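You operate a simulated robot arm through the tools that you are given. There is no shell and no other tool. Be economical: measure what you need, move in short steps, check, and stop when the job is done.

The job below is to be done with a simulated two-armed robot. You get a single attempt, and the scene is never put back.

## Task
Wipe up the spill on the flat end of the bench with the rag and put it back.

The check looks at the end state, three seconds after you hand in, the way a careful person would. Anything else that was tipped, shoved, dropped, spilled or broken makes it a failure.

## Robot
Two 7-joint arms with two-finger parallel grippers on one trunk, on a base that drives. Base frame: it is fixed to the floor where the robot stands at the start and does not move with it; the origin is under the middle of the robot, x ahead of it, y to its left, z up. Lengths are in m, angles in degrees, forces in N, time in s.
The left shoulder is at the start at [0.06, 0.144, 0.952], the right one opposite. Payload 1.57 kg a hand.
The TCP of each hand is the grasp point between the finger pads, 0.03 m short of the fingertips. In the tool frame z runs along the fingers and y along their closing line. Largest opening 0.11 m; finger width 0.024, thickness 0.012; the body of the gripper, 0.048 by 0.112 m, starts 0.078 m behind the TCP.
Orientation is that of the tool frame in the base frame, as a unit quaternion [w, x, y, z]. With the fingers straight down and closing along the base's y, the tool's x points along the base's -x, its y along +y and its z along -z.

## Interface
- The arms move only by the tool step_arm. It takes "left_steps", "right_steps" or both (then of equal length, played together; a hand with none holds still); each is a list that holds one entry, the list of rows, each a list of 7 numbers: the shift along the base's x, y, z in units of 150 mm (1.0 is 150 mm), then the turn, a rotation vector about the base's x, y, z in units of 45 degrees (1.0 is 45 degrees), then the gripper command, from -1 (fully open) to 1 (shut), values between in proportion. In form: [[[tx, ty, tz, rx, ry, rz, fingers], ...]]. A call has 1 to 20 rows; each row is the pose to reach, as a shift and turn from the pose commanded when the call began. A call with a number of a shift or a turn outside -1 to 1 is refused whole. Each row takes 0.2 s and may step no farther than 0.05 m and 8.6 degrees from the row before; otherwise, or with a gripper value out of range, the whole call is refused. A pose out of reach is approached as far as the arm can. The call stops where the force on the tool passes 40 N (or 10 N more than at its start, if that is more) or the arm is blocked; 0.2 s more then pass. The fingers move at their own pace (about 0.045 m/s each) and stop on an object; they squeeze with about 29 N. The grip force told is the motor's: it shows also when the fingers shut on nothing. Time passes only in rows, and 0.2 s behind the last, so rows that repeat a pose let the fingers close. It gives the time, the measured TCP pose, the force on the tool (base axes), the opening and the grip force at its end, in the units of the frame above (readings bear some noise), with the torque about the TCP (base axes, N m) and any sound that the robot's microphone picked up, and new pictures: "pictures" is both (left out), scene, wrist or none (wrist: the cameras of the hands that moved).
- Cameras (640 x 400 px; columns grow to the right, rows downward): "scene" is now at [0.0416, 0.0426, 1.5676]; the picture's right is [0.51, -0.86, 0.00], its down [-0.60, -0.35, -0.72] and it looks along [0.62, 0.37, -0.70] (base axes); focal length 249 px, centre (320, 200). "left" rides on the left gripper at [0.07, -0.016, -0.141] in its tool frame; the picture's right is [0.23, 0.97, 0.00], its down [-0.86, 0.20, -0.48] and it looks along [-0.47, 0.11, 0.88] (tool axes); focal length 222 px, centre (320, 200). "right" rides on the right gripper at [0.07, 0.016, -0.141] in its tool frame; the picture's right is [-0.23, 0.97, 0.00], its down [-0.86, -0.20, -0.48] and it looks along [-0.47, -0.11, 0.88] (tool axes); focal length 222 px, centre (320, 200). There is no depth. A picture from a camera that has moved, and an enlarged one, comes with that camera's place and axes in the base frame and with its lens.
- move_column(by): slides the trunk up (or, below 0, down) by that many m; the arms and the scene camera ride with it, the base frame stays. It gives what a move gives, with no picture.
- steer(legs): drives the robot by 1 to 6 legs, each [ahead, left, turn to the left] in m, m and degrees, along the robot's own axes; the way and the turn of a leg run together, so that a leg with both is an arc; at most 1.5 m and 180 degrees a leg. The arms and the cameras ride along, it lands a little off, and it stops where it bumps. It gives what a move gives, and a new picture of the scene camera.
- turn_head(pan, tilt): turns the head with the scene camera to pan (to the left, within 86 degrees either way) and tilt (down, from -29 to 69), counted from straight ahead of the robot. It gives what a move gives, and a new picture of the scene camera.
- close_up(camera, box): a new picture of the part [left, top, right, bottom] of that camera's present view, enlarged. No time passes.
- close_job(): hands the job in; it is judged then, once.

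Work in short steps. Places have to be worked out from the pictures, the camera data and where the tool is seen: move nearer, look again, correct. Check each grasp and each placing, and mend what went wrong. You have 120 turns and 260 pictures in all, those below and enlarged ones among them. Open the grippers and draw the arms clear of the work before you hand the job in, unless the task says otherwise; then end with one line.

The tools are called as a command line: name --argument value ..., lists and objects as JSON in quotes. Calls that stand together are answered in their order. step_arm: Moves the arms, as the interface text tells. Its arguments: {"type":"object","properties":{"left_steps":{"type":"array","items":{"type":"array","items":{"type":"array","items":{"type":"number"}}}},"right_steps":{"type":"array","items":{"type":"array","items":{"type":"array","items":{"type":"number"}}}},"pictures":{"type":"string","enum":["both","scene","wrist","none"]}},"required":[]} The other tools are called the same way: move_column (by) slides the trunk up or down; steer (legs) drives the base; turn_head (pan, tilt) turns the head that bears the scene camera; close_up (camera, box) takes an enlarged picture of a part of a camera's view; close_job () hands the job in.

At the start:

```text
time: 0.0
left_tcp_pos: [0.3015, 0.3491, 1.0793]
left_ee_rot: [0.0, 0.001, 1.0, 0.0]
left_ft_force: [0.3, -0.5, -0.3]
left_torque: [0.03, 0.01, 0.02]
left_finger_gap: 0.1099
left_finger_force: 0.1
right_tcp_pos: [0.3897, 0.0428, 1.1363]
right_ee_rot: [0.001, 0.001, 1.0, 0.0]
right_ft_force: [0.0, -0.8, -0.2]
right_torque: [0.0, -0.02, 0.01]
right_finger_gap: 0.1101
right_finger_force: 0.2
trunk travel left (down, up): [-0.551, 0.039]
robot x, y, heading: [0.0028, -0.0001, -0.0]
head pan, tilt: [30.7, 44.1]
```

scene: 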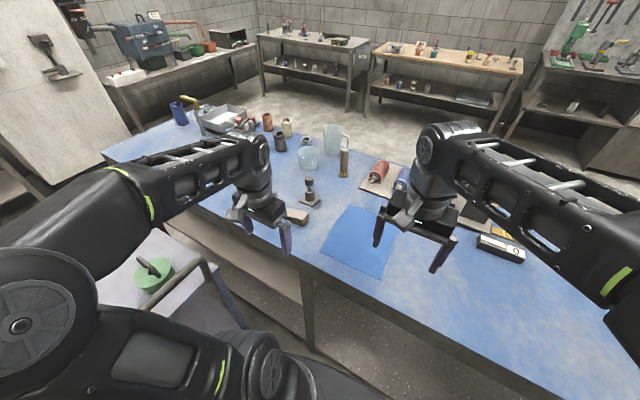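
right: 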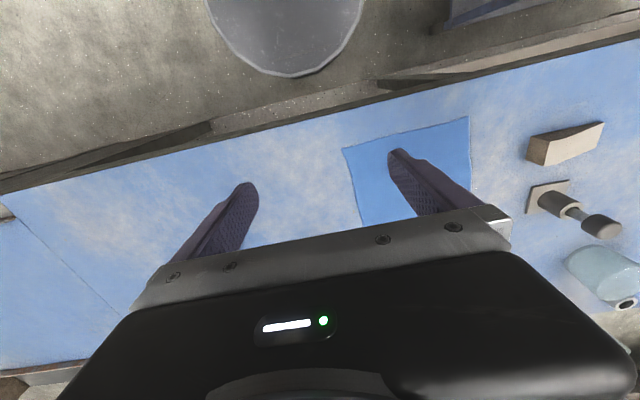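
left: 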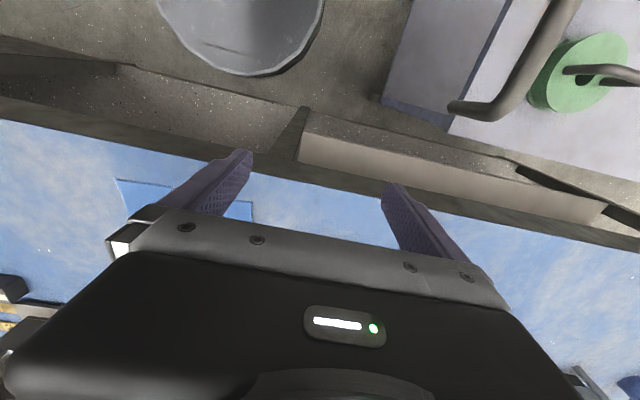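

The blue cloth ahead looks like the rag; I can't see the spill yet. I'll turn the head to survey the bench.

turn_head --pan -30 --tilt 44

turn_head --pan 70 --tilt 40

turn_head --pan 10 --tilt 50

```text
time: 1.3
left_tcp_pos: [0.3005, 0.3496, 1.0787]
left_ee_rot: [0.0, 0.0, 1.0, 0.0]
left_ft_force: [-0.3, -0.4, -0.2]
left_torque: [-0.02, 0.02, 0.02]
left_finger_gap: 0.1101
left_finger_force: 0.0
right_tcp_pos: [0.3882, 0.042, 1.1381]
right_ee_rot: [0.001, 0.0, 1.0, 0.0]
right_ft_force: [1.0, -0.1, -0.2]
right_torque: [-0.02, 0.0, -0.01]
right_finger_gap: 0.1103
right_finger_force: 0.0
trunk travel left (down, up): [-0.551, 0.039]
robot x, y, heading: [0.0028, -0.0005, -0.0]
head pan, tilt: [-30.0, 44.0]
camera scene: at [0.0422, -0.0403, 1.5677], right [-0.5, -0.87, 0.0], down [-0.6, 0.35, -0.72], along [0.62, -0.36, -0.69], focal length 249 px, centre (320, 200)
```

scene: 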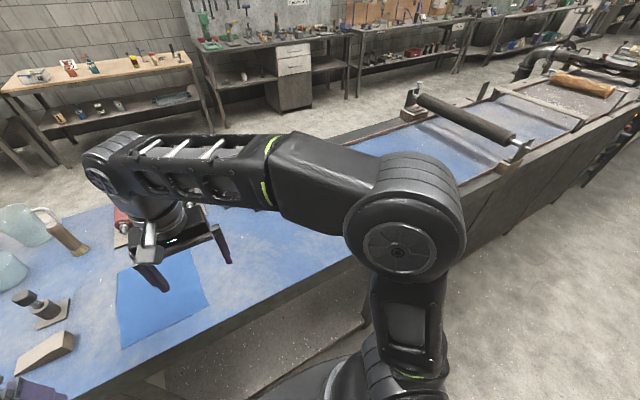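

```text
time: 3.1
left_tcp_pos: [0.3018, 0.3495, 1.0798]
left_ee_rot: [0.0, 0.0, 1.0, 0.0]
left_ft_force: [0.5, -0.2, 0.0]
left_torque: [-0.02, 0.02, 0.0]
left_finger_gap: 0.1096
left_finger_force: 0.0
right_tcp_pos: [0.3885, 0.0415, 1.1378]
right_ee_rot: [0.0, 0.0, 1.0, 0.0]
right_ft_force: [-0.3, -0.3, -0.3]
right_torque: [0.02, -0.01, 0.01]
right_finger_gap: 0.1101
right_finger_force: 0.1
trunk travel left (down, up): [-0.551, 0.039]
robot x, y, heading: [0.0006, 0.001, -0.0]
head pan, tilt: [70.0, 40.0]
camera scene: at [0.0002, 0.0805, 1.5735], right [0.94, -0.34, 0.0], down [-0.22, -0.6, -0.77], along [0.26, 0.72, -0.64], focal length 249 px, centre (320, 200)
```

scene: 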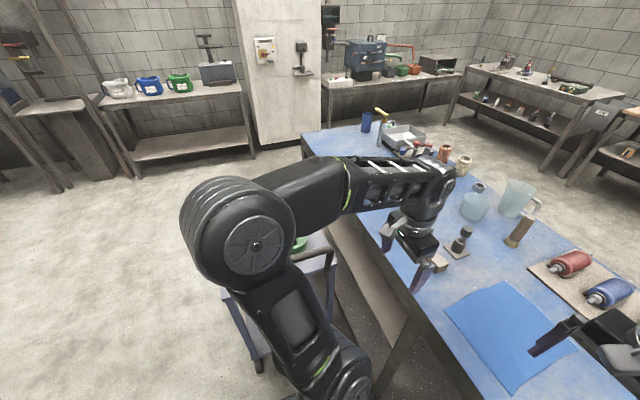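

```text
time: 4.4
left_tcp_pos: [0.3012, 0.3494, 1.08]
left_ee_rot: [0.0, 0.0, 1.0, 0.0]
left_ft_force: [0.1, -0.2, 0.0]
left_torque: [0.02, 0.0, -0.01]
left_finger_gap: 0.1102
left_finger_force: 0.1
right_tcp_pos: [0.388, 0.0432, 1.1375]
right_ee_rot: [0.001, 0.0, 1.0, 0.0]
right_ft_force: [0.0, 0.4, -0.2]
right_torque: [0.0, -0.02, -0.03]
right_finger_gap: 0.11
right_finger_force: 0.1
trunk travel left (down, up): [-0.551, 0.039]
robot x, y, heading: [-0.0028, 0.0061, -0.0]
head pan, tilt: [10.0, 50.0]
camera scene: at [0.0469, 0.0141, 1.5593], right [0.17, -0.98, 0.0], down [-0.75, -0.13, -0.64], along [0.63, 0.11, -0.77], focal length 249 px, centre (320, 200)
```

scene: 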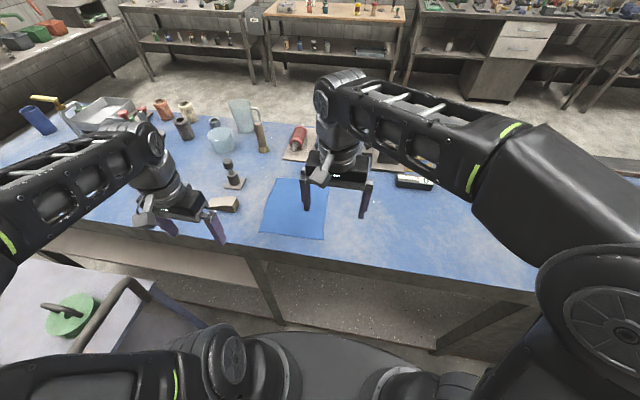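

I need closer looks at the square, the right part of the bench and the trolley.

close_up --camera "scene" --box '[0, 80, 320, 280]'

close_up --camera "scene" --box '[240, 100, 560, 300]'

turn_head --pan -60 --tilt 35

```text
2.00 times, centred on (160, 180) of scene
camera zoom: at [0.0469, 0.0141, 1.5593], right [0.17, -0.98, 0.0], down [-0.75, -0.13, -0.64], along [0.63, 0.11, -0.77], focal length 498 px, centre (640, 240)
```

zoom: 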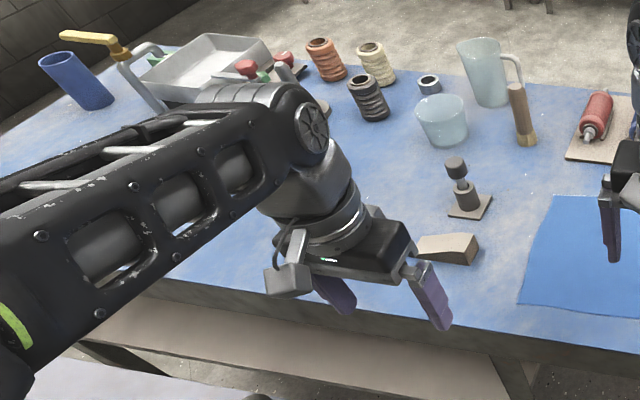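

```text
2.00 times, centred on (400, 200) of scene
camera zoom: at [0.0469, 0.0141, 1.5593], right [0.17, -0.98, 0.0], down [-0.75, -0.13, -0.64], along [0.63, 0.11, -0.77], focal length 498 px, centre (160, 200)
```

zoom: 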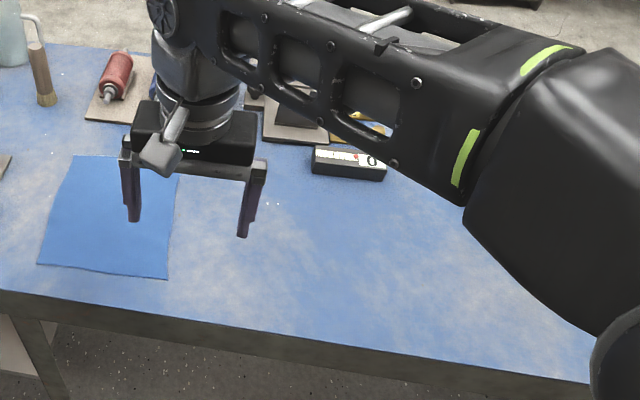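

```text
time: 5.8
left_tcp_pos: [0.3006, 0.3494, 1.0794]
left_ee_rot: [0.0, 0.0, 1.0, 0.0]
left_ft_force: [-0.6, 0.1, 0.7]
left_torque: [-0.01, 0.01, 0.0]
left_finger_gap: 0.11
left_finger_force: 0.0
right_tcp_pos: [0.3883, 0.0421, 1.1393]
right_ee_rot: [0.001, -0.001, 1.0, -0.001]
right_ft_force: [0.3, -0.3, -0.6]
right_torque: [0.02, 0.01, 0.0]
right_finger_gap: 0.11
right_finger_force: 0.0
trunk travel left (down, up): [-0.551, 0.039]
robot x, y, heading: [-0.0056, 0.0011, -0.3]
head pan, tilt: [-60.0, 35.0]
camera scene: at [0.0152, -0.0755, 1.5811], right [-0.87, -0.5, 0.0], down [-0.29, 0.5, -0.82], along [0.41, -0.71, -0.57], focal length 249 px, centre (320, 200)
```

scene: 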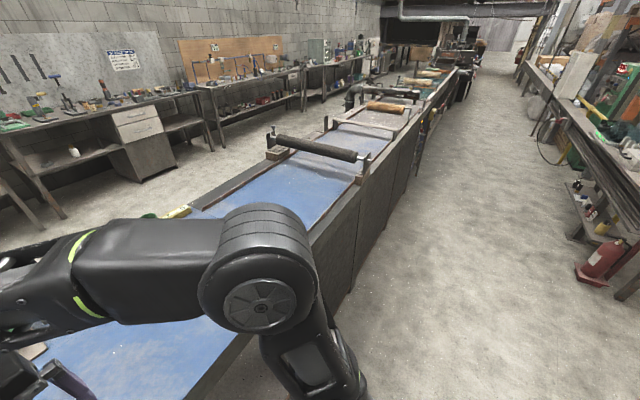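

No obvious spill visible yet, so it may be hidden by the right arm. I'll swing the right hand to the right in the air and look again.

step_arm --right_steps '[[[0, -0.3, 0, 0, 0, 0, 0], [0, -0.6, 0, 0, 0, 0, 0], [0, -0.9, 0, 0, 0, 0, 0], [0, -1, 0, 0, 0, 0, 0]]]' --pictures "wrist"

step_arm --right_steps '[[[0, -0.3, 0, 0, 0, 0, 0], [-0.1, -0.6, 0, 0, 0, 0, 0], [-0.2, -0.9, 0, 0, 0, 0, 0], [-0.3, -1, 0, 0, 0, 0, 0]]]' --pictures "wrist"

turn_head --pan -20 --tilt 45

turn_head --pan 20 --tilt 45

```text
time: 6.8
left_tcp_pos: [0.3012, 0.3494, 1.0801]
left_ee_rot: [0.0, 0.0, 1.0, 0.001]
left_ft_force: [0.2, 1.1, -0.4]
left_torque: [-0.02, 0.02, -0.03]
left_finger_gap: 0.1101
left_finger_force: 0.1
right_tcp_pos: [0.3871, -0.1094, 1.1356]
right_ee_rot: [0.001, 0.0, 1.0, 0.0]
right_ft_force: [-0.3, -0.3, -0.2]
right_torque: [0.01, 0.01, -0.02]
right_finger_gap: 0.0552
right_finger_force: 0.0
trunk travel left (down, up): [-0.551, 0.039]
robot x, y, heading: [-0.0022, 0.0004, 0.1]
head pan, tilt: [-60.0, 35.0]
camera right: at [0.3183, -0.0956, 1.2779], right [0.23, 0.97, 0.0], down [0.85, -0.2, 0.48], along [0.47, -0.11, -0.88], focal length 222 px, centre (320, 200)
```

right: 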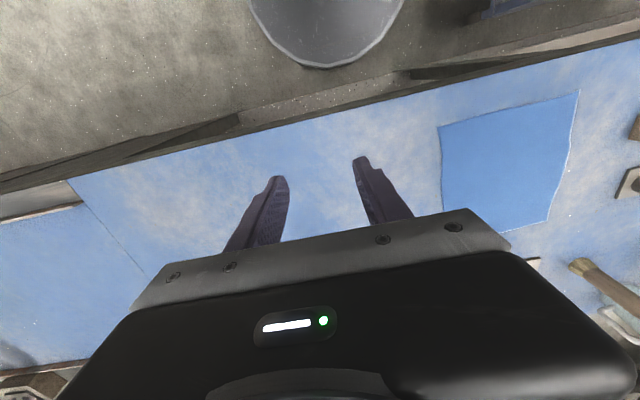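

```text
time: 7.8
left_tcp_pos: [0.2981, 0.3508, 1.0804]
left_ee_rot: [0.001, 0.001, 1.0, -0.001]
left_ft_force: [-0.7, -0.1, -0.1]
left_torque: [-0.04, -0.06, 0.02]
left_finger_gap: 0.1098
left_finger_force: 0.1
right_tcp_pos: [0.3402, -0.257, 1.138]
right_ee_rot: [0.001, -0.001, 1.0, 0.0]
right_ft_force: [-0.4, 0.2, 0.6]
right_torque: [-0.05, -0.06, -0.01]
right_finger_gap: 0.0554
right_finger_force: 0.0
right hand out of reach, approached as far as the arm can: row 1
trunk travel left (down, up): [-0.551, 0.039]
robot x, y, heading: [0.0008, 0.001, -0.3]
head pan, tilt: [-60.0, 35.0]
camera right: at [0.27, -0.2427, 1.2794], right [0.23, 0.97, 0.0], down [0.85, -0.2, 0.48], along [0.47, -0.11, -0.88], focal length 222 px, centre (320, 200)
```

right: 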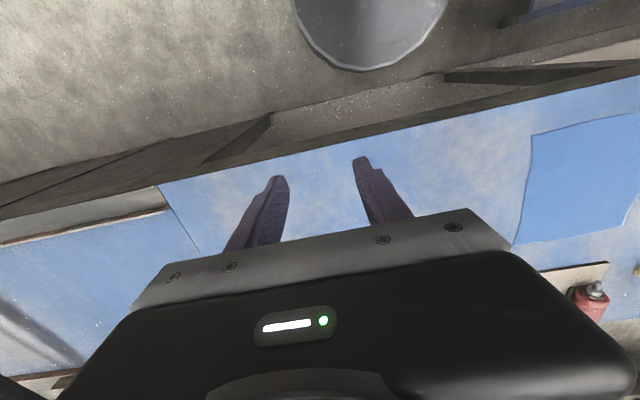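

```text
time: 8.8
left_tcp_pos: [0.3005, 0.3492, 1.0797]
left_ee_rot: [0.0, 0.0, 1.0, -0.001]
left_ft_force: [0.3, -0.3, 0.0]
left_torque: [-0.02, -0.01, 0.05]
left_finger_gap: 0.1101
left_finger_force: 0.0
right_tcp_pos: [0.3427, -0.2592, 1.139]
right_ee_rot: [0.001, 0.0, 1.0, 0.0]
right_ft_force: [-0.1, 0.7, 0.3]
right_torque: [-0.03, -0.03, 0.0]
right_finger_gap: 0.0551
right_finger_force: 0.1
trunk travel left (down, up): [-0.551, 0.039]
robot x, y, heading: [-0.0011, 0.0024, -0.0]
head pan, tilt: [-20.0, 45.0]
camera scene: at [0.0475, -0.0275, 1.5663], right [-0.34, -0.94, 0.0], down [-0.66, 0.24, -0.71], along [0.66, -0.24, -0.71], focal length 249 px, centre (320, 200)
```

scene: 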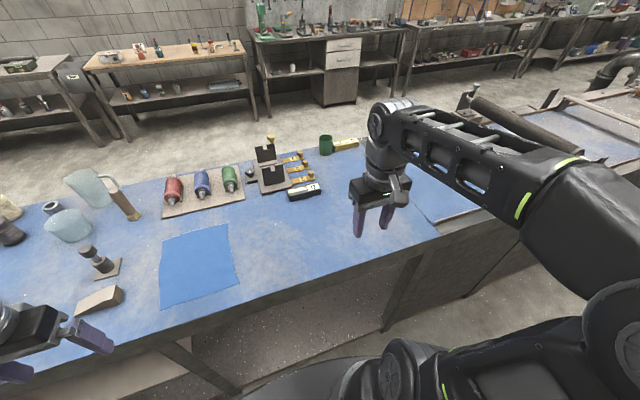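

```text
time: 9.9
left_tcp_pos: [0.3004, 0.3501, 1.0794]
left_ee_rot: [0.0, 0.0, 1.0, 0.0]
left_ft_force: [-0.3, 0.7, -0.5]
left_torque: [0.01, 0.0, -0.01]
left_finger_gap: 0.11
left_finger_force: 0.1
right_tcp_pos: [0.3434, -0.259, 1.1366]
right_ee_rot: [0.001, 0.0, 1.0, 0.0]
right_ft_force: [-0.5, -0.7, -0.3]
right_torque: [-0.01, -0.05, 0.01]
right_finger_gap: 0.0549
right_finger_force: 0.0
trunk travel left (down, up): [-0.551, 0.039]
robot x, y, heading: [-0.0021, 0.0013, 0.0]
head pan, tilt: [20.0, 45.0]
camera scene: at [0.0475, 0.0284, 1.5662], right [0.34, -0.94, 0.0], down [-0.66, -0.24, -0.71], along [0.66, 0.24, -0.71], focal length 249 px, centre (320, 200)
```

scene: 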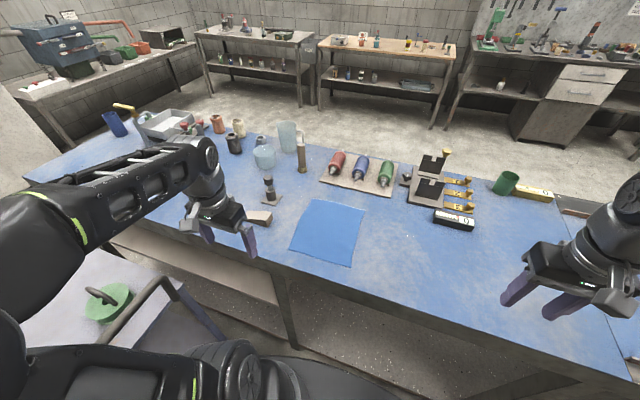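

Nothing spilled is visible in the middle or right. I'll pull the left hand aside and look at the left end.

step_arm --left_steps '[[[-0.2, -0.25, 0.2, 0, 0, 0, 0], [-0.3, -0.5, 0.4, 0, 0, 0, 0], [-0.3, -0.75, 0.6, 0, 0, 0, 0], [-0.3, -0.95, 0.8, 0, 0, 0, 0]]]' --pictures "wrist"

turn_head --pan 50 --tilt 35

```text
refused: row 1 steps farther than a row can; nothing moved
```

```text
time: 10.9
left_tcp_pos: [0.3014, 0.351, 1.0801]
left_ee_rot: [0.0, 0.0, 1.0, 0.0]
left_ft_force: [0.5, 0.3, 0.0]
left_torque: [-0.03, -0.01, 0.01]
left_finger_gap: 0.1102
left_finger_force: 0.1
right_tcp_pos: [0.3434, -0.2588, 1.1383]
right_ee_rot: [0.001, 0.0, 1.0, 0.001]
right_ft_force: [-0.6, 0.1, -0.5]
right_torque: [0.01, 0.02, -0.04]
right_finger_gap: 0.055
right_finger_force: 0.1
trunk travel left (down, up): [-0.551, 0.039]
robot x, y, heading: [-0.0023, 0.0027, -0.1]
head pan, tilt: [50.0, 35.0]
camera scene: at [0.0277, 0.068, 1.581], right [0.77, -0.64, 0.0], down [-0.37, -0.44, -0.82], along [0.53, 0.63, -0.57], focal length 249 px, centre (320, 200)
```

scene: 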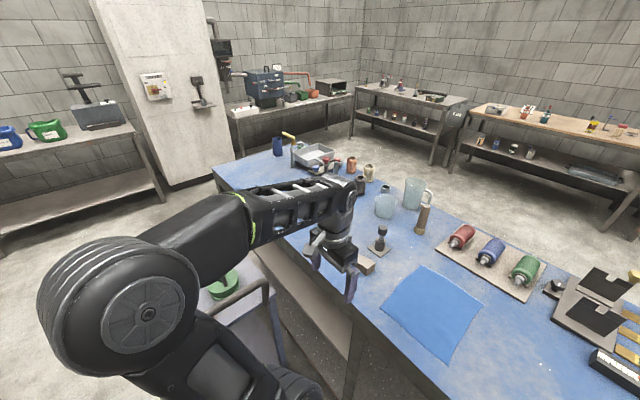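

close_up --camera "scene" --box '[200, 110, 400, 235]'

step_arm --left_steps '[[[-0.1, -0.2, 0.15, 0, 0, 0, -1], [-0.2, -0.4, 0.3, 0, 0, 0, -1], [-0.2, -0.6, 0.5, 0, 0, 0, -1], [-0.2, -0.8, 0.7, 0, 0, 0, -1]]]' --pictures "both"

```text
3.20 times, centred on (300, 172) of scene
camera zoom: at [0.0277, 0.068, 1.581], right [0.77, -0.64, 0.0], down [-0.37, -0.44, -0.82], along [0.53, 0.63, -0.57], focal length 797 px, centre (384, 288)
```

zoom: 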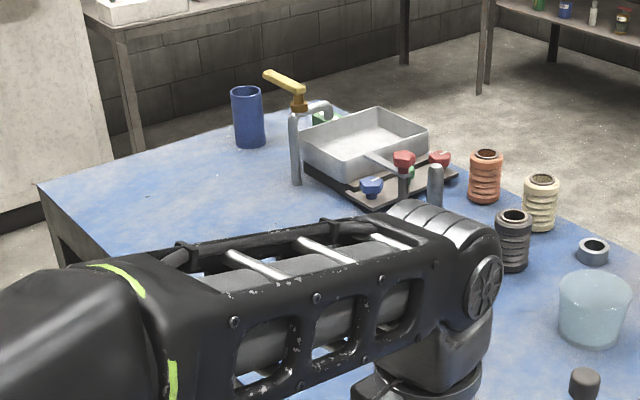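

```text
time: 11.9
left_tcp_pos: [0.3193, 0.2485, 1.1405]
left_ee_rot: [-0.002, 0.0, 1.0, 0.0]
left_ft_force: [0.9, -1.7, -0.3]
left_torque: [0.12, 0.11, 0.03]
left_finger_gap: 0.1099
left_finger_force: 0.1
left hand out of reach, approached as far as the arm can: row 3, 4
right_tcp_pos: [0.3446, -0.259, 1.1356]
right_ee_rot: [-0.001, 0.0, 1.0, 0.001]
right_ft_force: [-0.3, -0.8, -1.1]
right_torque: [0.06, 0.07, -0.02]
right_finger_gap: 0.055
right_finger_force: 0.1
trunk travel left (down, up): [-0.551, 0.039]
robot x, y, heading: [0.0021, 0.0015, 0.1]
head pan, tilt: [50.0, 35.0]
camera scene: at [0.0309, 0.0665, 1.5811], right [0.77, -0.64, 0.0], down [-0.37, -0.44, -0.82], along [0.53, 0.63, -0.57], focal length 249 px, centre (320, 200)
camera left: at [0.249, 0.2316, 1.2832], right [-0.23, 0.97, 0.0], down [0.86, 0.2, 0.48], along [0.46, 0.11, -0.88], focal length 222 px, centre (320, 200)
```

scene: 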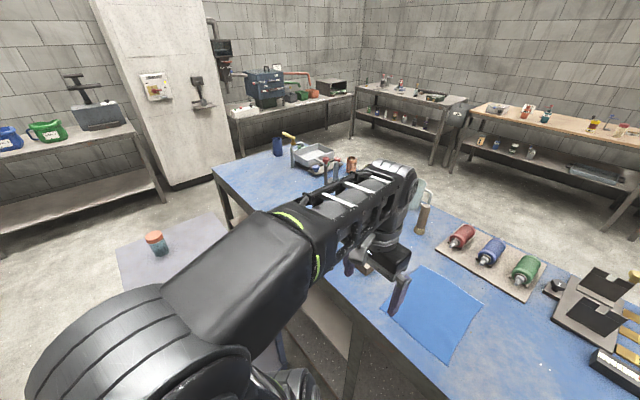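
left: 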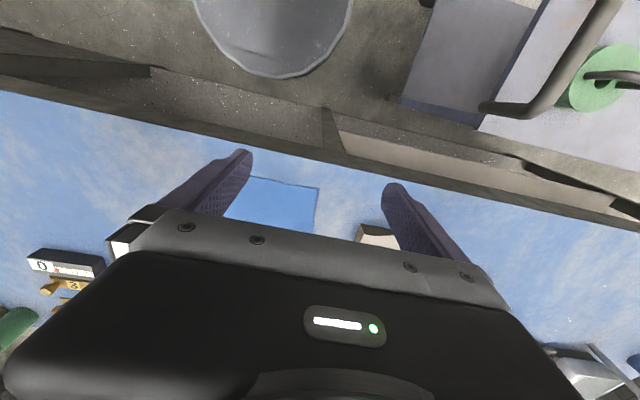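

No spill found yet. I'll take close-ups of the square and the rest of the bench surface, plus the trolley.

close_up --camera "scene" --box '[360, 220, 640, 400]'

turn_head --pan 80 --tilt 60

turn_head --pan -5 --tilt 50

close_up --camera "scene" --box '[160, 60, 480, 260]'

```text
2.22 times, centred on (500, 310) of scene
camera zoom: at [0.0309, 0.0665, 1.5811], right [0.77, -0.64, 0.0], down [-0.37, -0.44, -0.82], along [0.53, 0.63, -0.57], focal length 554 px, centre (-80, -44)
```

zoom: 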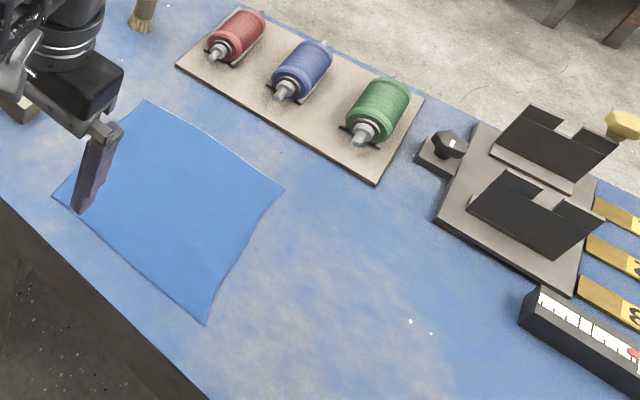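

```text
time: 12.8
left_tcp_pos: [0.3162, 0.249, 1.1409]
left_ee_rot: [0.0, -0.001, 1.0, -0.001]
left_ft_force: [1.3, 0.2, 0.7]
left_torque: [-0.06, 0.0, 0.04]
left_finger_gap: 0.1101
left_finger_force: 0.1
right_tcp_pos: [0.3427, -0.26, 1.1372]
right_ee_rot: [0.001, 0.0, 1.0, 0.0]
right_ft_force: [0.3, 0.1, -0.2]
right_torque: [-0.03, 0.03, 0.03]
right_finger_gap: 0.0554
right_finger_force: 0.1
trunk travel left (down, up): [-0.551, 0.039]
robot x, y, heading: [-0.0063, 0.0022, -0.2]
head pan, tilt: [80.0, 60.0]
camera scene: at [-0.0172, 0.0661, 1.5468], right [0.98, -0.17, 0.0], down [-0.15, -0.85, -0.5], along [0.09, 0.49, -0.87], focal length 249 px, centre (320, 200)
```

scene: 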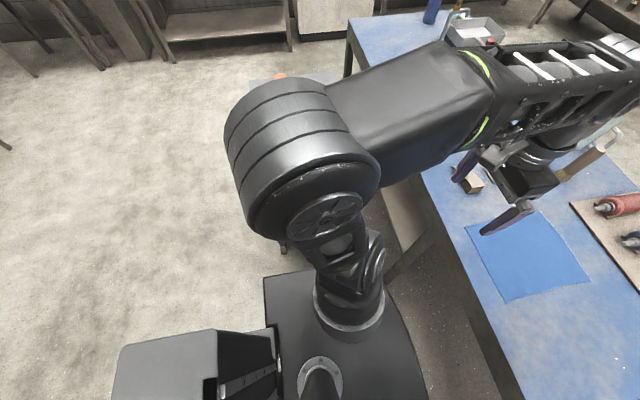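

```text
time: 14.4
left_tcp_pos: [0.316, 0.2509, 1.1418]
left_ee_rot: [0.001, 0.0, 1.0, 0.0]
left_ft_force: [-0.3, 0.0, 0.2]
left_torque: [0.02, -0.04, 0.0]
left_finger_gap: 0.1099
left_finger_force: 0.2
right_tcp_pos: [0.342, -0.2576, 1.1368]
right_ee_rot: [0.001, -0.001, 1.0, 0.0]
right_ft_force: [-0.6, -0.7, -0.1]
right_torque: [-0.02, -0.01, -0.03]
right_finger_gap: 0.0549
right_finger_force: 0.0
trunk travel left (down, up): [-0.551, 0.039]
robot x, y, heading: [0.0004, -0.0004, -0.1]
head pan, tilt: [-5.0, 50.0]
camera scene: at [0.0478, -0.0061, 1.5593], right [-0.09, -1.0, 0.0], down [-0.76, 0.07, -0.64], along [0.64, -0.06, -0.77], focal length 249 px, centre (320, 200)
```

scene: 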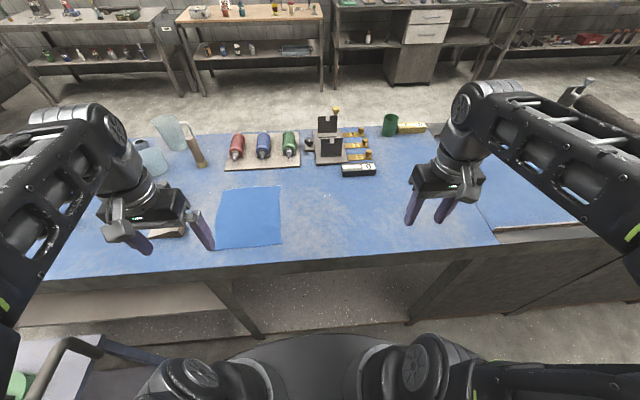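

```text
2.00 times, centred on (320, 160) of scene
camera zoom: at [0.0478, -0.0061, 1.5593], right [-0.09, -1.0, 0.0], down [-0.76, 0.07, -0.64], along [0.64, -0.06, -0.77], focal length 498 px, centre (320, 280)
```

zoom: 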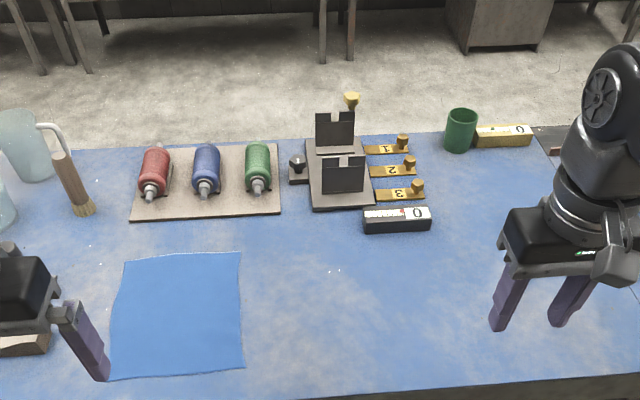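

The surface in view is clean apart from the blue square. I'll back away from the bench, with nothing expected behind, to see the whole bench and its left end.

steer --legs '[[-0.4, 0, 0]]'

turn_head --pan 45 --tilt 30

```text
time: 16.9
left_tcp_pos: [-0.094, 0.2495, 1.1421]
left_ee_rot: [0.0, -0.004, 1.0, 0.0]
left_ft_force: [-0.9, -0.5, 1.1]
left_torque: [-0.02, -0.01, -0.01]
left_finger_gap: 0.1099
left_finger_force: 0.1
right_tcp_pos: [-0.0636, -0.2571, 1.1373]
right_ee_rot: [0.001, -0.004, 1.0, 0.0]
right_ft_force: [0.5, -0.1, 0.6]
right_torque: [-0.01, -0.04, -0.01]
right_finger_gap: 0.0553
right_finger_force: 0.1
trunk travel left (down, up): [-0.551, 0.039]
robot x, y, heading: [-0.4096, -0.0031, 0.4]
head pan, tilt: [-5.0, 50.0]
camera scene: at [-0.361, -0.0074, 1.5594], right [-0.08, -1.0, 0.0], down [-0.76, 0.06, -0.64], along [0.64, -0.05, -0.77], focal length 249 px, centre (320, 200)
```

scene: 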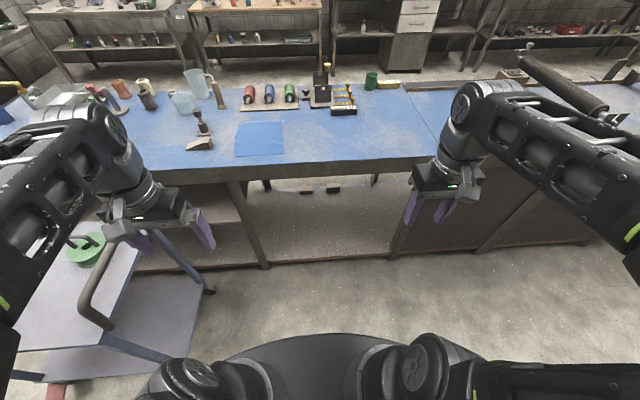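

```text
time: 18.1
left_tcp_pos: [-0.0933, 0.2499, 1.1406]
left_ee_rot: [0.0, -0.004, 1.0, 0.0]
left_ft_force: [0.0, 0.2, -0.4]
left_torque: [0.05, 0.0, -0.02]
left_finger_gap: 0.11
left_finger_force: 0.1
right_tcp_pos: [-0.0642, -0.258, 1.137]
right_ee_rot: [0.001, -0.004, 1.0, 0.0]
right_ft_force: [-0.4, 0.3, 0.1]
right_torque: [0.01, -0.02, 0.01]
right_finger_gap: 0.055
right_finger_force: 0.1
trunk travel left (down, up): [-0.551, 0.039]
robot x, y, heading: [-0.4053, -0.003, 0.5]
head pan, tilt: [45.0, 30.0]
camera scene: at [-0.3732, 0.0631, 1.5888], right [0.71, -0.7, 0.0], down [-0.35, -0.36, -0.87], along [0.61, 0.62, -0.5], focal length 249 px, centre (320, 200)
```

scene: 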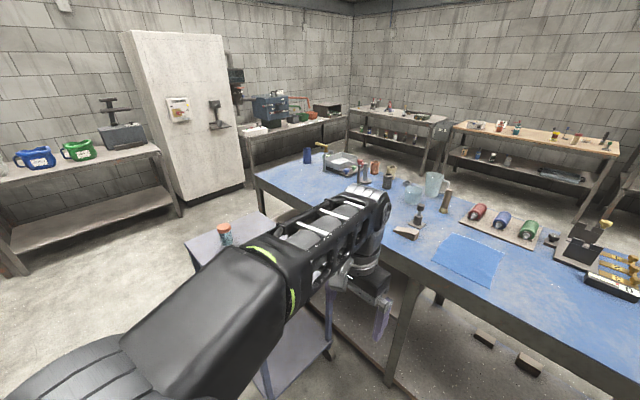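

I'll check the left end and the cart up close.

close_up --camera "scene" --box '[180, 140, 500, 340]'

turn_head --pan -50 --tilt 25

close_up --camera "scene" --box '[160, 100, 480, 300]'

```text
2.00 times, centred on (340, 240) of scene
camera zoom: at [-0.3732, 0.0631, 1.5888], right [0.71, -0.7, 0.0], down [-0.35, -0.36, -0.87], along [0.61, 0.62, -0.5], focal length 498 px, centre (280, 120)
```

zoom: 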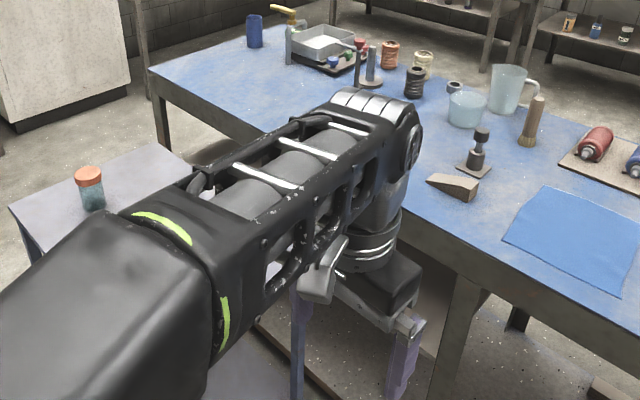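

```text
time: 19.8
left_tcp_pos: [-0.093, 0.2493, 1.142]
left_ee_rot: [0.0, -0.004, 1.0, -0.001]
left_ft_force: [0.3, 0.2, -0.3]
left_torque: [-0.01, 0.0, 0.0]
left_finger_gap: 0.11
left_finger_force: 0.1
right_tcp_pos: [-0.0634, -0.2579, 1.1377]
right_ee_rot: [0.001, -0.004, 1.0, -0.001]
right_ft_force: [0.1, 0.5, -0.2]
right_torque: [-0.03, 0.0, 0.0]
right_finger_gap: 0.0548
right_finger_force: 0.1
trunk travel left (down, up): [-0.551, 0.039]
robot x, y, heading: [-0.4077, -0.0011, 0.5]
head pan, tilt: [-50.0, 25.0]
camera scene: at [-0.3769, -0.0713, 1.5968], right [-0.76, -0.65, 0.0], down [-0.27, 0.32, -0.91], along [0.59, -0.69, -0.42], focal length 249 px, centre (320, 200)
```

scene: 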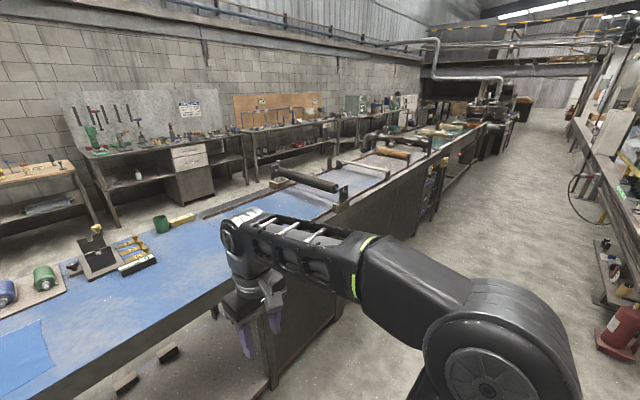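

```text
2.00 times, centred on (320, 200) of scene
camera zoom: at [-0.3769, -0.0713, 1.5968], right [-0.76, -0.65, 0.0], down [-0.27, 0.32, -0.91], along [0.59, -0.69, -0.42], focal length 498 px, centre (320, 200)
```

zoom: 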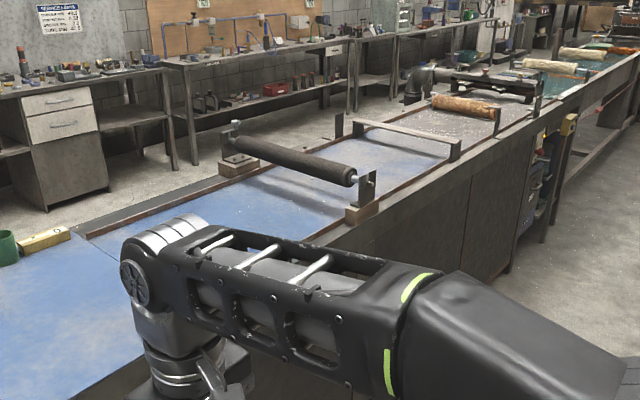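

The near section is the flat end. I'll turn the robot left in place, with the hands well above the cart, to view the left end between the arms.

steer --legs '[[0, 0, 45]]'

turn_head --pan -5 --tilt 32

close_up --camera "scene" --box '[160, 50, 480, 250]'

```text
time: 22.3
left_tcp_pos: [-0.3621, 0.399, 1.1416]
left_ee_rot: [-0.001, -0.385, 0.923, 0.0]
left_ft_force: [-0.2, -0.2, -0.6]
left_torque: [0.02, 0.03, 0.04]
left_finger_gap: 0.1101
left_finger_force: 0.1
right_tcp_pos: [0.0175, 0.06, 1.1373]
right_ee_rot: [0.0, -0.385, 0.923, 0.001]
right_ft_force: [-0.4, 0.2, 0.1]
right_torque: [-0.02, 0.01, 0.01]
right_finger_gap: 0.0549
right_finger_force: 0.1
trunk travel left (down, up): [-0.551, 0.039]
robot x, y, heading: [-0.4074, -0.0004, 45.4]
head pan, tilt: [-50.0, 25.0]
camera scene: at [-0.3361, -0.0298, 1.5968], right [-0.08, -1.0, 0.0], down [-0.42, 0.03, -0.91], along [0.9, -0.07, -0.42], focal length 249 px, centre (320, 200)
```

scene: 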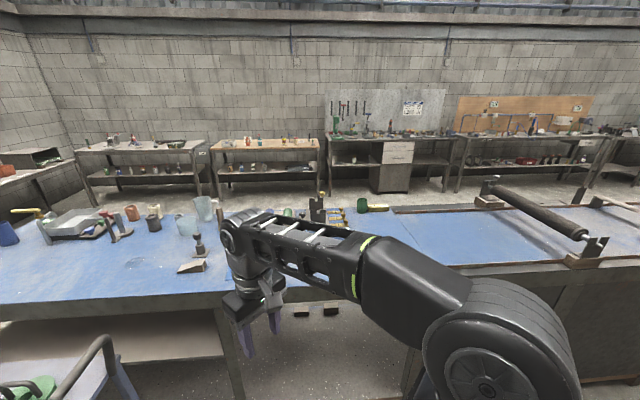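

```text
time: 23.4
left_tcp_pos: [-0.3629, 0.3985, 1.1424]
left_ee_rot: [0.0, -0.385, 0.923, 0.0]
left_ft_force: [-0.9, 0.3, 0.7]
left_torque: [0.0, 0.01, -0.01]
left_finger_gap: 0.1101
left_finger_force: 0.0
right_tcp_pos: [0.0165, 0.0606, 1.1379]
right_ee_rot: [0.0, -0.385, 0.923, 0.001]
right_ft_force: [-0.4, -0.3, -0.3]
right_torque: [0.0, 0.03, 0.01]
right_finger_gap: 0.0549
right_finger_force: 0.0
trunk travel left (down, up): [-0.551, 0.039]
robot x, y, heading: [-0.4077, -0.0018, 45.3]
head pan, tilt: [-5.0, 32.0]
camera scene: at [-0.3594, 0.0355, 1.5857], right [0.65, -0.76, 0.0], down [-0.4, -0.34, -0.85], along [0.65, 0.55, -0.53], focal length 249 px, centre (320, 200)
```

scene: 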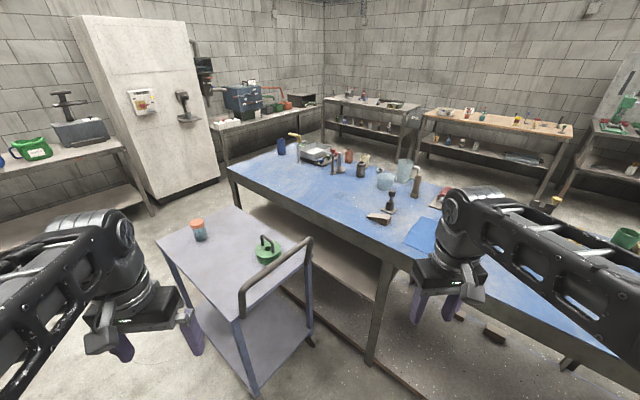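

```text
2.00 times, centred on (320, 150) of scene
camera zoom: at [-0.3594, 0.0355, 1.5857], right [0.65, -0.76, 0.0], down [-0.4, -0.34, -0.85], along [0.65, 0.55, -0.53], focal length 498 px, centre (320, 300)
```

zoom: 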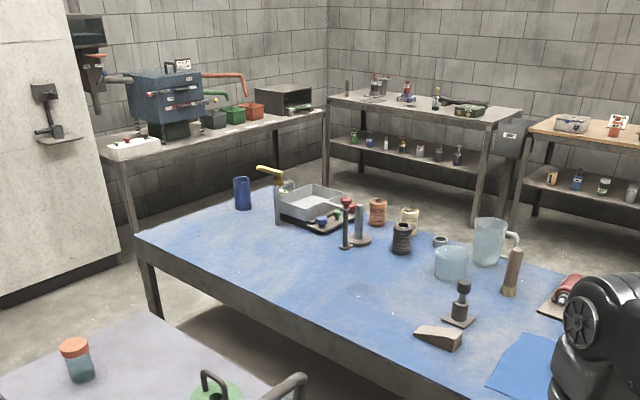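

There's a faint dark patch on the bench around zoom (358,288); zooming in there.

close_up --camera "scene" --box '[290, 160, 386, 220]'

close_up --camera "scene" --box '[220, 140, 348, 220]'

```text
6.67 times, centred on (338, 190) of scene
camera zoom: at [-0.3594, 0.0355, 1.5857], right [0.65, -0.76, 0.0], down [-0.4, -0.34, -0.85], along [0.65, 0.55, -0.53], focal length 1661 px, centre (200, 267)
```

zoom: 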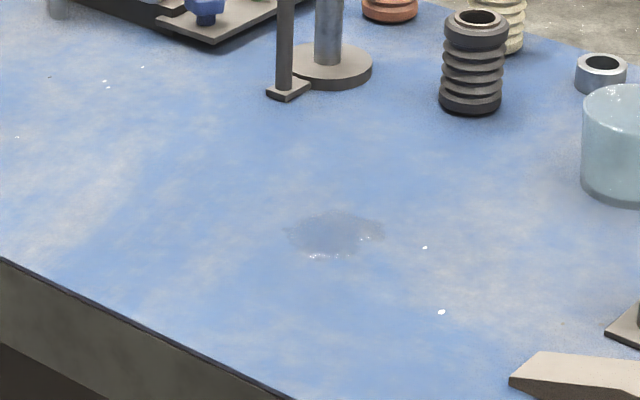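

```text
5.00 times, centred on (284, 180) of scene
camera zoom: at [-0.3594, 0.0355, 1.5857], right [0.65, -0.76, 0.0], down [-0.4, -0.34, -0.85], along [0.65, 0.55, -0.53], focal length 1246 px, centre (500, 300)
```

zoom: 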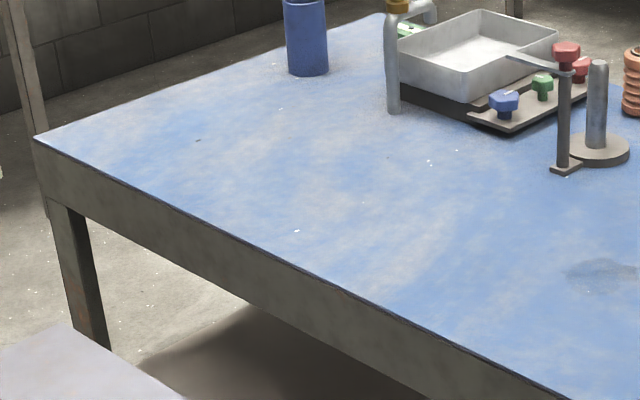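

Found it: a wet patch at about (0.63, 0.73), ~9 cm across, and the rag spans roughly x 0.45–0.70, y 0.08–0.29. I'll drive back to the starting place to pick the rag up with the left hand.

steer --legs '[[0, 0, -45.3], [0.41, 0, 0]]'

turn_head --pan 10 --tilt 50

```text
time: 28.0
left_tcp_pos: [0.3238, 0.2289, 1.1406]
left_ee_rot: [0.0, 0.015, 1.0, 0.0]
left_ft_force: [0.1, 0.5, -0.7]
left_torque: [-0.01, 0.01, -0.04]
left_finger_gap: 0.11
left_finger_force: 0.1
right_tcp_pos: [0.3348, -0.2804, 1.1378]
right_ee_rot: [0.0, 0.013, 1.0, 0.0]
right_ft_force: [2.2, -0.7, -1.1]
right_torque: [0.01, 0.01, -0.02]
right_finger_gap: 0.0551
right_finger_force: 0.0
trunk travel left (down, up): [-0.551, 0.039]
robot x, y, heading: [0.0008, -0.012, -1.5]
head pan, tilt: [-5.0, 32.0]
camera scene: at [0.06, -0.0196, 1.5857], right [-0.12, -0.99, 0.0], down [-0.53, 0.06, -0.85], along [0.84, -0.1, -0.53], focal length 249 px, centre (320, 200)
```

scene: 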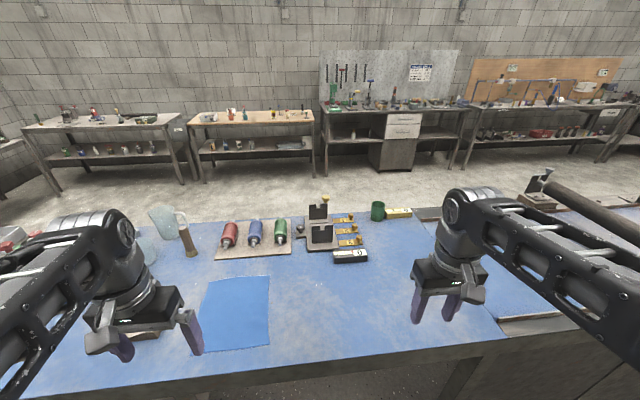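

```text
time: 28.8
left_tcp_pos: [0.3232, 0.2288, 1.1419]
left_ee_rot: [-0.001, 0.014, 1.0, 0.0]
left_ft_force: [-0.4, 1.1, 1.0]
left_torque: [0.0, 0.02, 0.01]
left_finger_gap: 0.11
left_finger_force: 0.2
right_tcp_pos: [0.3334, -0.2791, 1.1379]
right_ee_rot: [0.002, 0.014, 1.0, 0.0]
right_ft_force: [0.7, 0.2, 0.2]
right_torque: [0.01, 0.0, 0.01]
right_finger_gap: 0.0547
right_finger_force: 0.0
trunk travel left (down, up): [-0.551, 0.039]
robot x, y, heading: [-0.0003, -0.0138, -1.5]
head pan, tilt: [10.0, 50.0]
camera scene: at [0.0463, 0.0019, 1.5594], right [0.14, -0.99, 0.0], down [-0.76, -0.11, -0.64], along [0.64, 0.09, -0.77], focal length 249 px, centre (320, 200)
```

scene: 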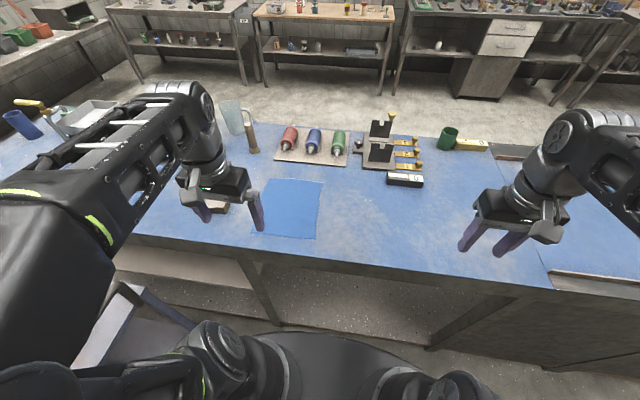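

The rag centre works out to (0.57, 0.18). I'll bring the left hand above it with the fingers half open.

step_arm --left_steps '[[[0.32, -0.06, 0, 0, 0, 0, -0.3], [0.64, -0.12, 0, 0, 0, 0, -0.3], [0.95, -0.2, 0, 0, 0, 0, -0.3], [0.95, -0.2, 0, 0, 0, 0, -0.3]]]' --pictures "none"

step_arm --left_steps '[[[0.32, -0.05, 0, 0, 0, 0, -0.3], [0.64, -0.1, -0.05, 0, 0, 0, -0.3], [0.68, -0.1, -0.35, 0, 0, 0, -0.3], [0.68, -0.1, -0.65, 0, 0, 0, -0.3], [0.68, -0.1, -0.85, 0, 0, 0, -0.3], [0.68, -0.1, -0.85, 0, 0, 0, -0.3]]]' --pictures "both"

```text
time: 29.8
left_tcp_pos: [0.4709, 0.2054, 1.1373]
left_ee_rot: [-0.001, 0.014, 1.0, -0.003]
left_ft_force: [0.3, 2.5, -0.2]
left_torque: [-0.2, 0.04, 0.01]
left_finger_gap: 0.0716
left_finger_force: 0.1
right_tcp_pos: [0.3371, -0.2715, 1.1388]
right_ee_rot: [-0.001, 0.013, 1.0, -0.003]
right_ft_force: [-0.4, 1.1, 0.5]
right_torque: [-0.17, 0.1, -0.05]
right_finger_gap: 0.0551
right_finger_force: 0.1
trunk travel left (down, up): [-0.551, 0.039]
robot x, y, heading: [0.0002, -0.008, -1.5]
head pan, tilt: [10.0, 50.0]
```

```text
time: 31.2
left_tcp_pos: [0.5648, 0.1834, 1.013]
left_ee_rot: [0.001, 0.013, 1.0, 0.001]
left_ft_force: [0.3, -0.1, 0.0]
left_torque: [0.01, 0.02, 0.01]
left_finger_gap: 0.0713
left_finger_force: 0.1
left hand out of reach, approached as far as the arm can: row 1, 2
right_tcp_pos: [0.3328, -0.2787, 1.1381]
right_ee_rot: [0.0, 0.014, 1.0, 0.0]
right_ft_force: [-0.1, -1.1, 0.2]
right_torque: [0.0, -0.07, 0.01]
right_finger_gap: 0.0547
right_finger_force: 0.1
trunk travel left (down, up): [-0.551, 0.039]
robot x, y, heading: [-0.0036, -0.0102, -1.4]
head pan, tilt: [10.0, 50.0]
camera scene: at [0.0457, 0.002, 1.5594], right [0.15, -0.99, 0.0], down [-0.76, -0.11, -0.64], along [0.64, 0.09, -0.77], focal length 249 px, centre (320, 200)
camera left: at [0.4937, 0.1689, 1.1548], right [-0.2, 0.98, 0.0], down [0.86, 0.17, 0.48], along [0.47, 0.1, -0.88], focal length 222 px, centre (320, 200)
```

scene: 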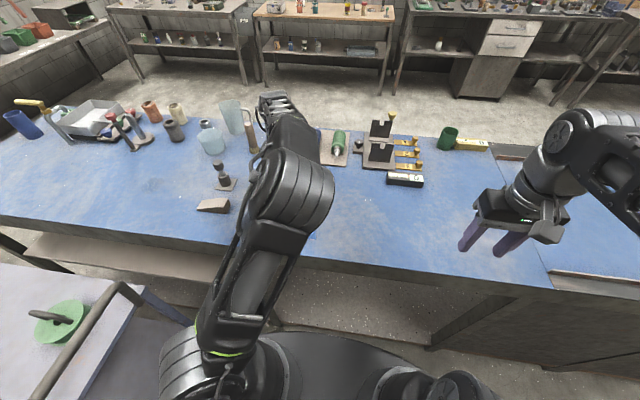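
left: 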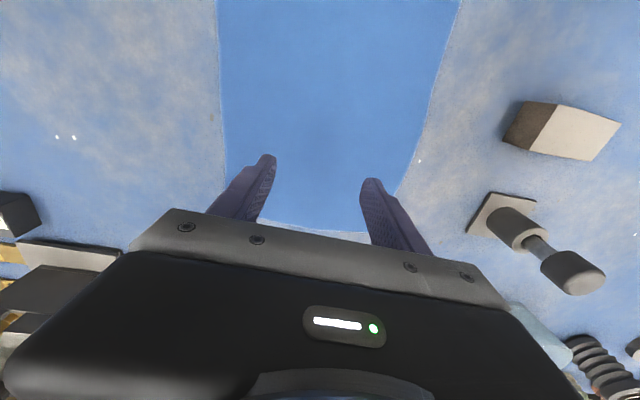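

The left hand is centred over the rag. I'll descend to just above the cloth and check force.

step_arm --left_steps '[[[0, 0, -0.25, 0, 0, 0, -0.3], [0, 0, -0.5, 0, 0, 0, -0.3], [0, 0, -0.65, 0, 0, 0, -0.3], [0, 0, -0.7, 0, 0, 0, -0.3], [0, 0, -0.73, 0, 0, 0, -0.3]]]' --pictures "wrist"

```text
time: 31.9
left_tcp_pos: [0.5651, 0.1807, 0.9504]
left_ee_rot: [0.007, 0.016, 1.0, 0.001]
left_ft_force: [-3.6, 0.2, 16.0]
left_torque: [-0.47, 0.32, -0.1]
left_finger_gap: 0.0719
left_finger_force: 0.0
left hand out of reach, approached as far as the arm can: row 2, 3
right_tcp_pos: [0.334, -0.2788, 1.1363]
right_ee_rot: [0.0, 0.013, 1.0, 0.0]
right_ft_force: [0.3, -0.6, -0.3]
right_torque: [0.0, 0.0, 0.01]
right_finger_gap: 0.055
right_finger_force: 0.0
trunk travel left (down, up): [-0.551, 0.039]
robot x, y, heading: [-0.0046, -0.0115, -1.6]
head pan, tilt: [10.0, 50.0]
stopped in row 3 (left hand): the force on the tool passed its limit (the readings are from after the stop); the commanded pose is now the measured one
camera left: at [0.4929, 0.1663, 1.0927], right [-0.2, 0.98, 0.0], down [0.85, 0.17, 0.49], along [0.48, 0.1, -0.87], focal length 222 px, centre (320, 200)
```

left: 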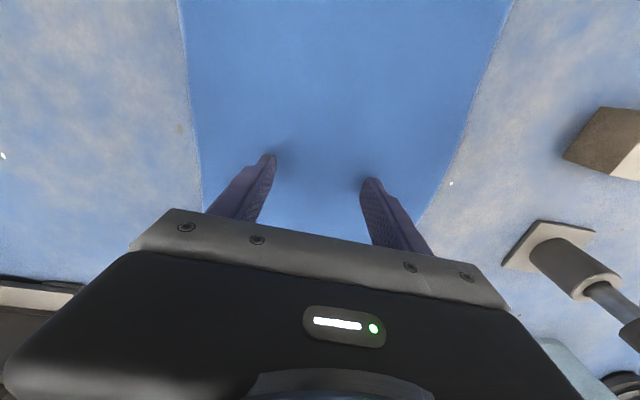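

It stopped early at z 0.95; I want to see what is touching.

turn_head --pan 0 --tilt 55

turn_head --pan 45 --tilt 50

```text
time: 32.6
left_tcp_pos: [0.5656, 0.1814, 0.9516]
left_ee_rot: [0.008, 0.016, 1.0, 0.001]
left_ft_force: [3.5, 0.4, 18.3]
left_torque: [-0.68, 0.09, 0.11]
left_finger_gap: 0.0711
left_finger_force: 0.0
right_tcp_pos: [0.3332, -0.2785, 1.137]
right_ee_rot: [0.001, 0.014, 1.0, 0.001]
right_ft_force: [-0.5, 0.5, 0.1]
right_torque: [-0.01, 0.04, 0.0]
right_finger_gap: 0.0549
right_finger_force: 0.1
trunk travel left (down, up): [-0.551, 0.039]
robot x, y, heading: [-0.0002, -0.0126, -1.5]
head pan, tilt: [0.0, 55.0]
camera scene: at [0.0411, -0.0116, 1.553], right [-0.03, -1.0, 0.0], down [-0.82, 0.02, -0.57], along [0.57, -0.02, -0.82], focal length 249 px, centre (320, 200)
```

scene: 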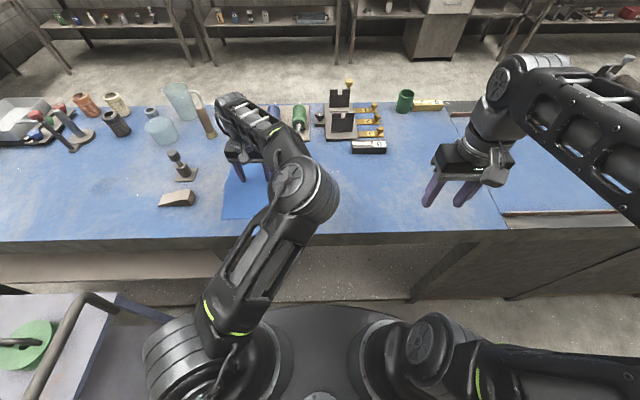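

```text
time: 33.7
left_tcp_pos: [0.5654, 0.1804, 0.9504]
left_ee_rot: [0.007, 0.015, 1.0, 0.002]
left_ft_force: [7.6, 0.7, 27.7]
left_torque: [-1.01, -0.01, 0.25]
left_finger_gap: 0.0708
left_finger_force: 0.0
right_tcp_pos: [0.3331, -0.2793, 1.1378]
right_ee_rot: [0.0, 0.014, 1.0, 0.001]
right_ft_force: [0.2, 0.3, -0.9]
right_torque: [0.02, 0.01, -0.01]
right_finger_gap: 0.0548
right_finger_force: 0.1
trunk travel left (down, up): [-0.551, 0.039]
robot x, y, heading: [-0.0023, -0.011, -1.4]
head pan, tilt: [45.0, 50.0]
camera scene: at [0.0247, 0.0429, 1.5595], right [0.69, -0.73, 0.0], down [-0.56, -0.53, -0.64], along [0.47, 0.44, -0.77], focal length 249 px, centre (320, 200)
```

scene: 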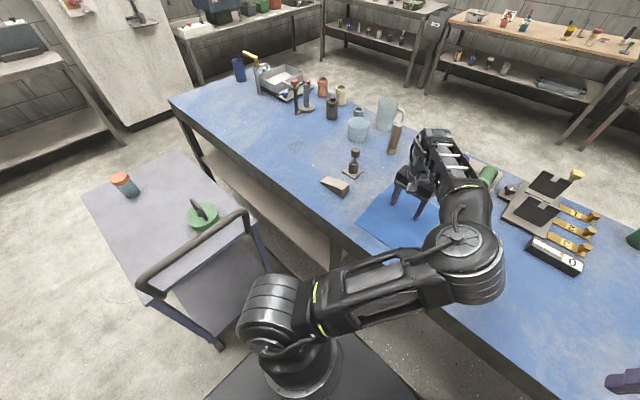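

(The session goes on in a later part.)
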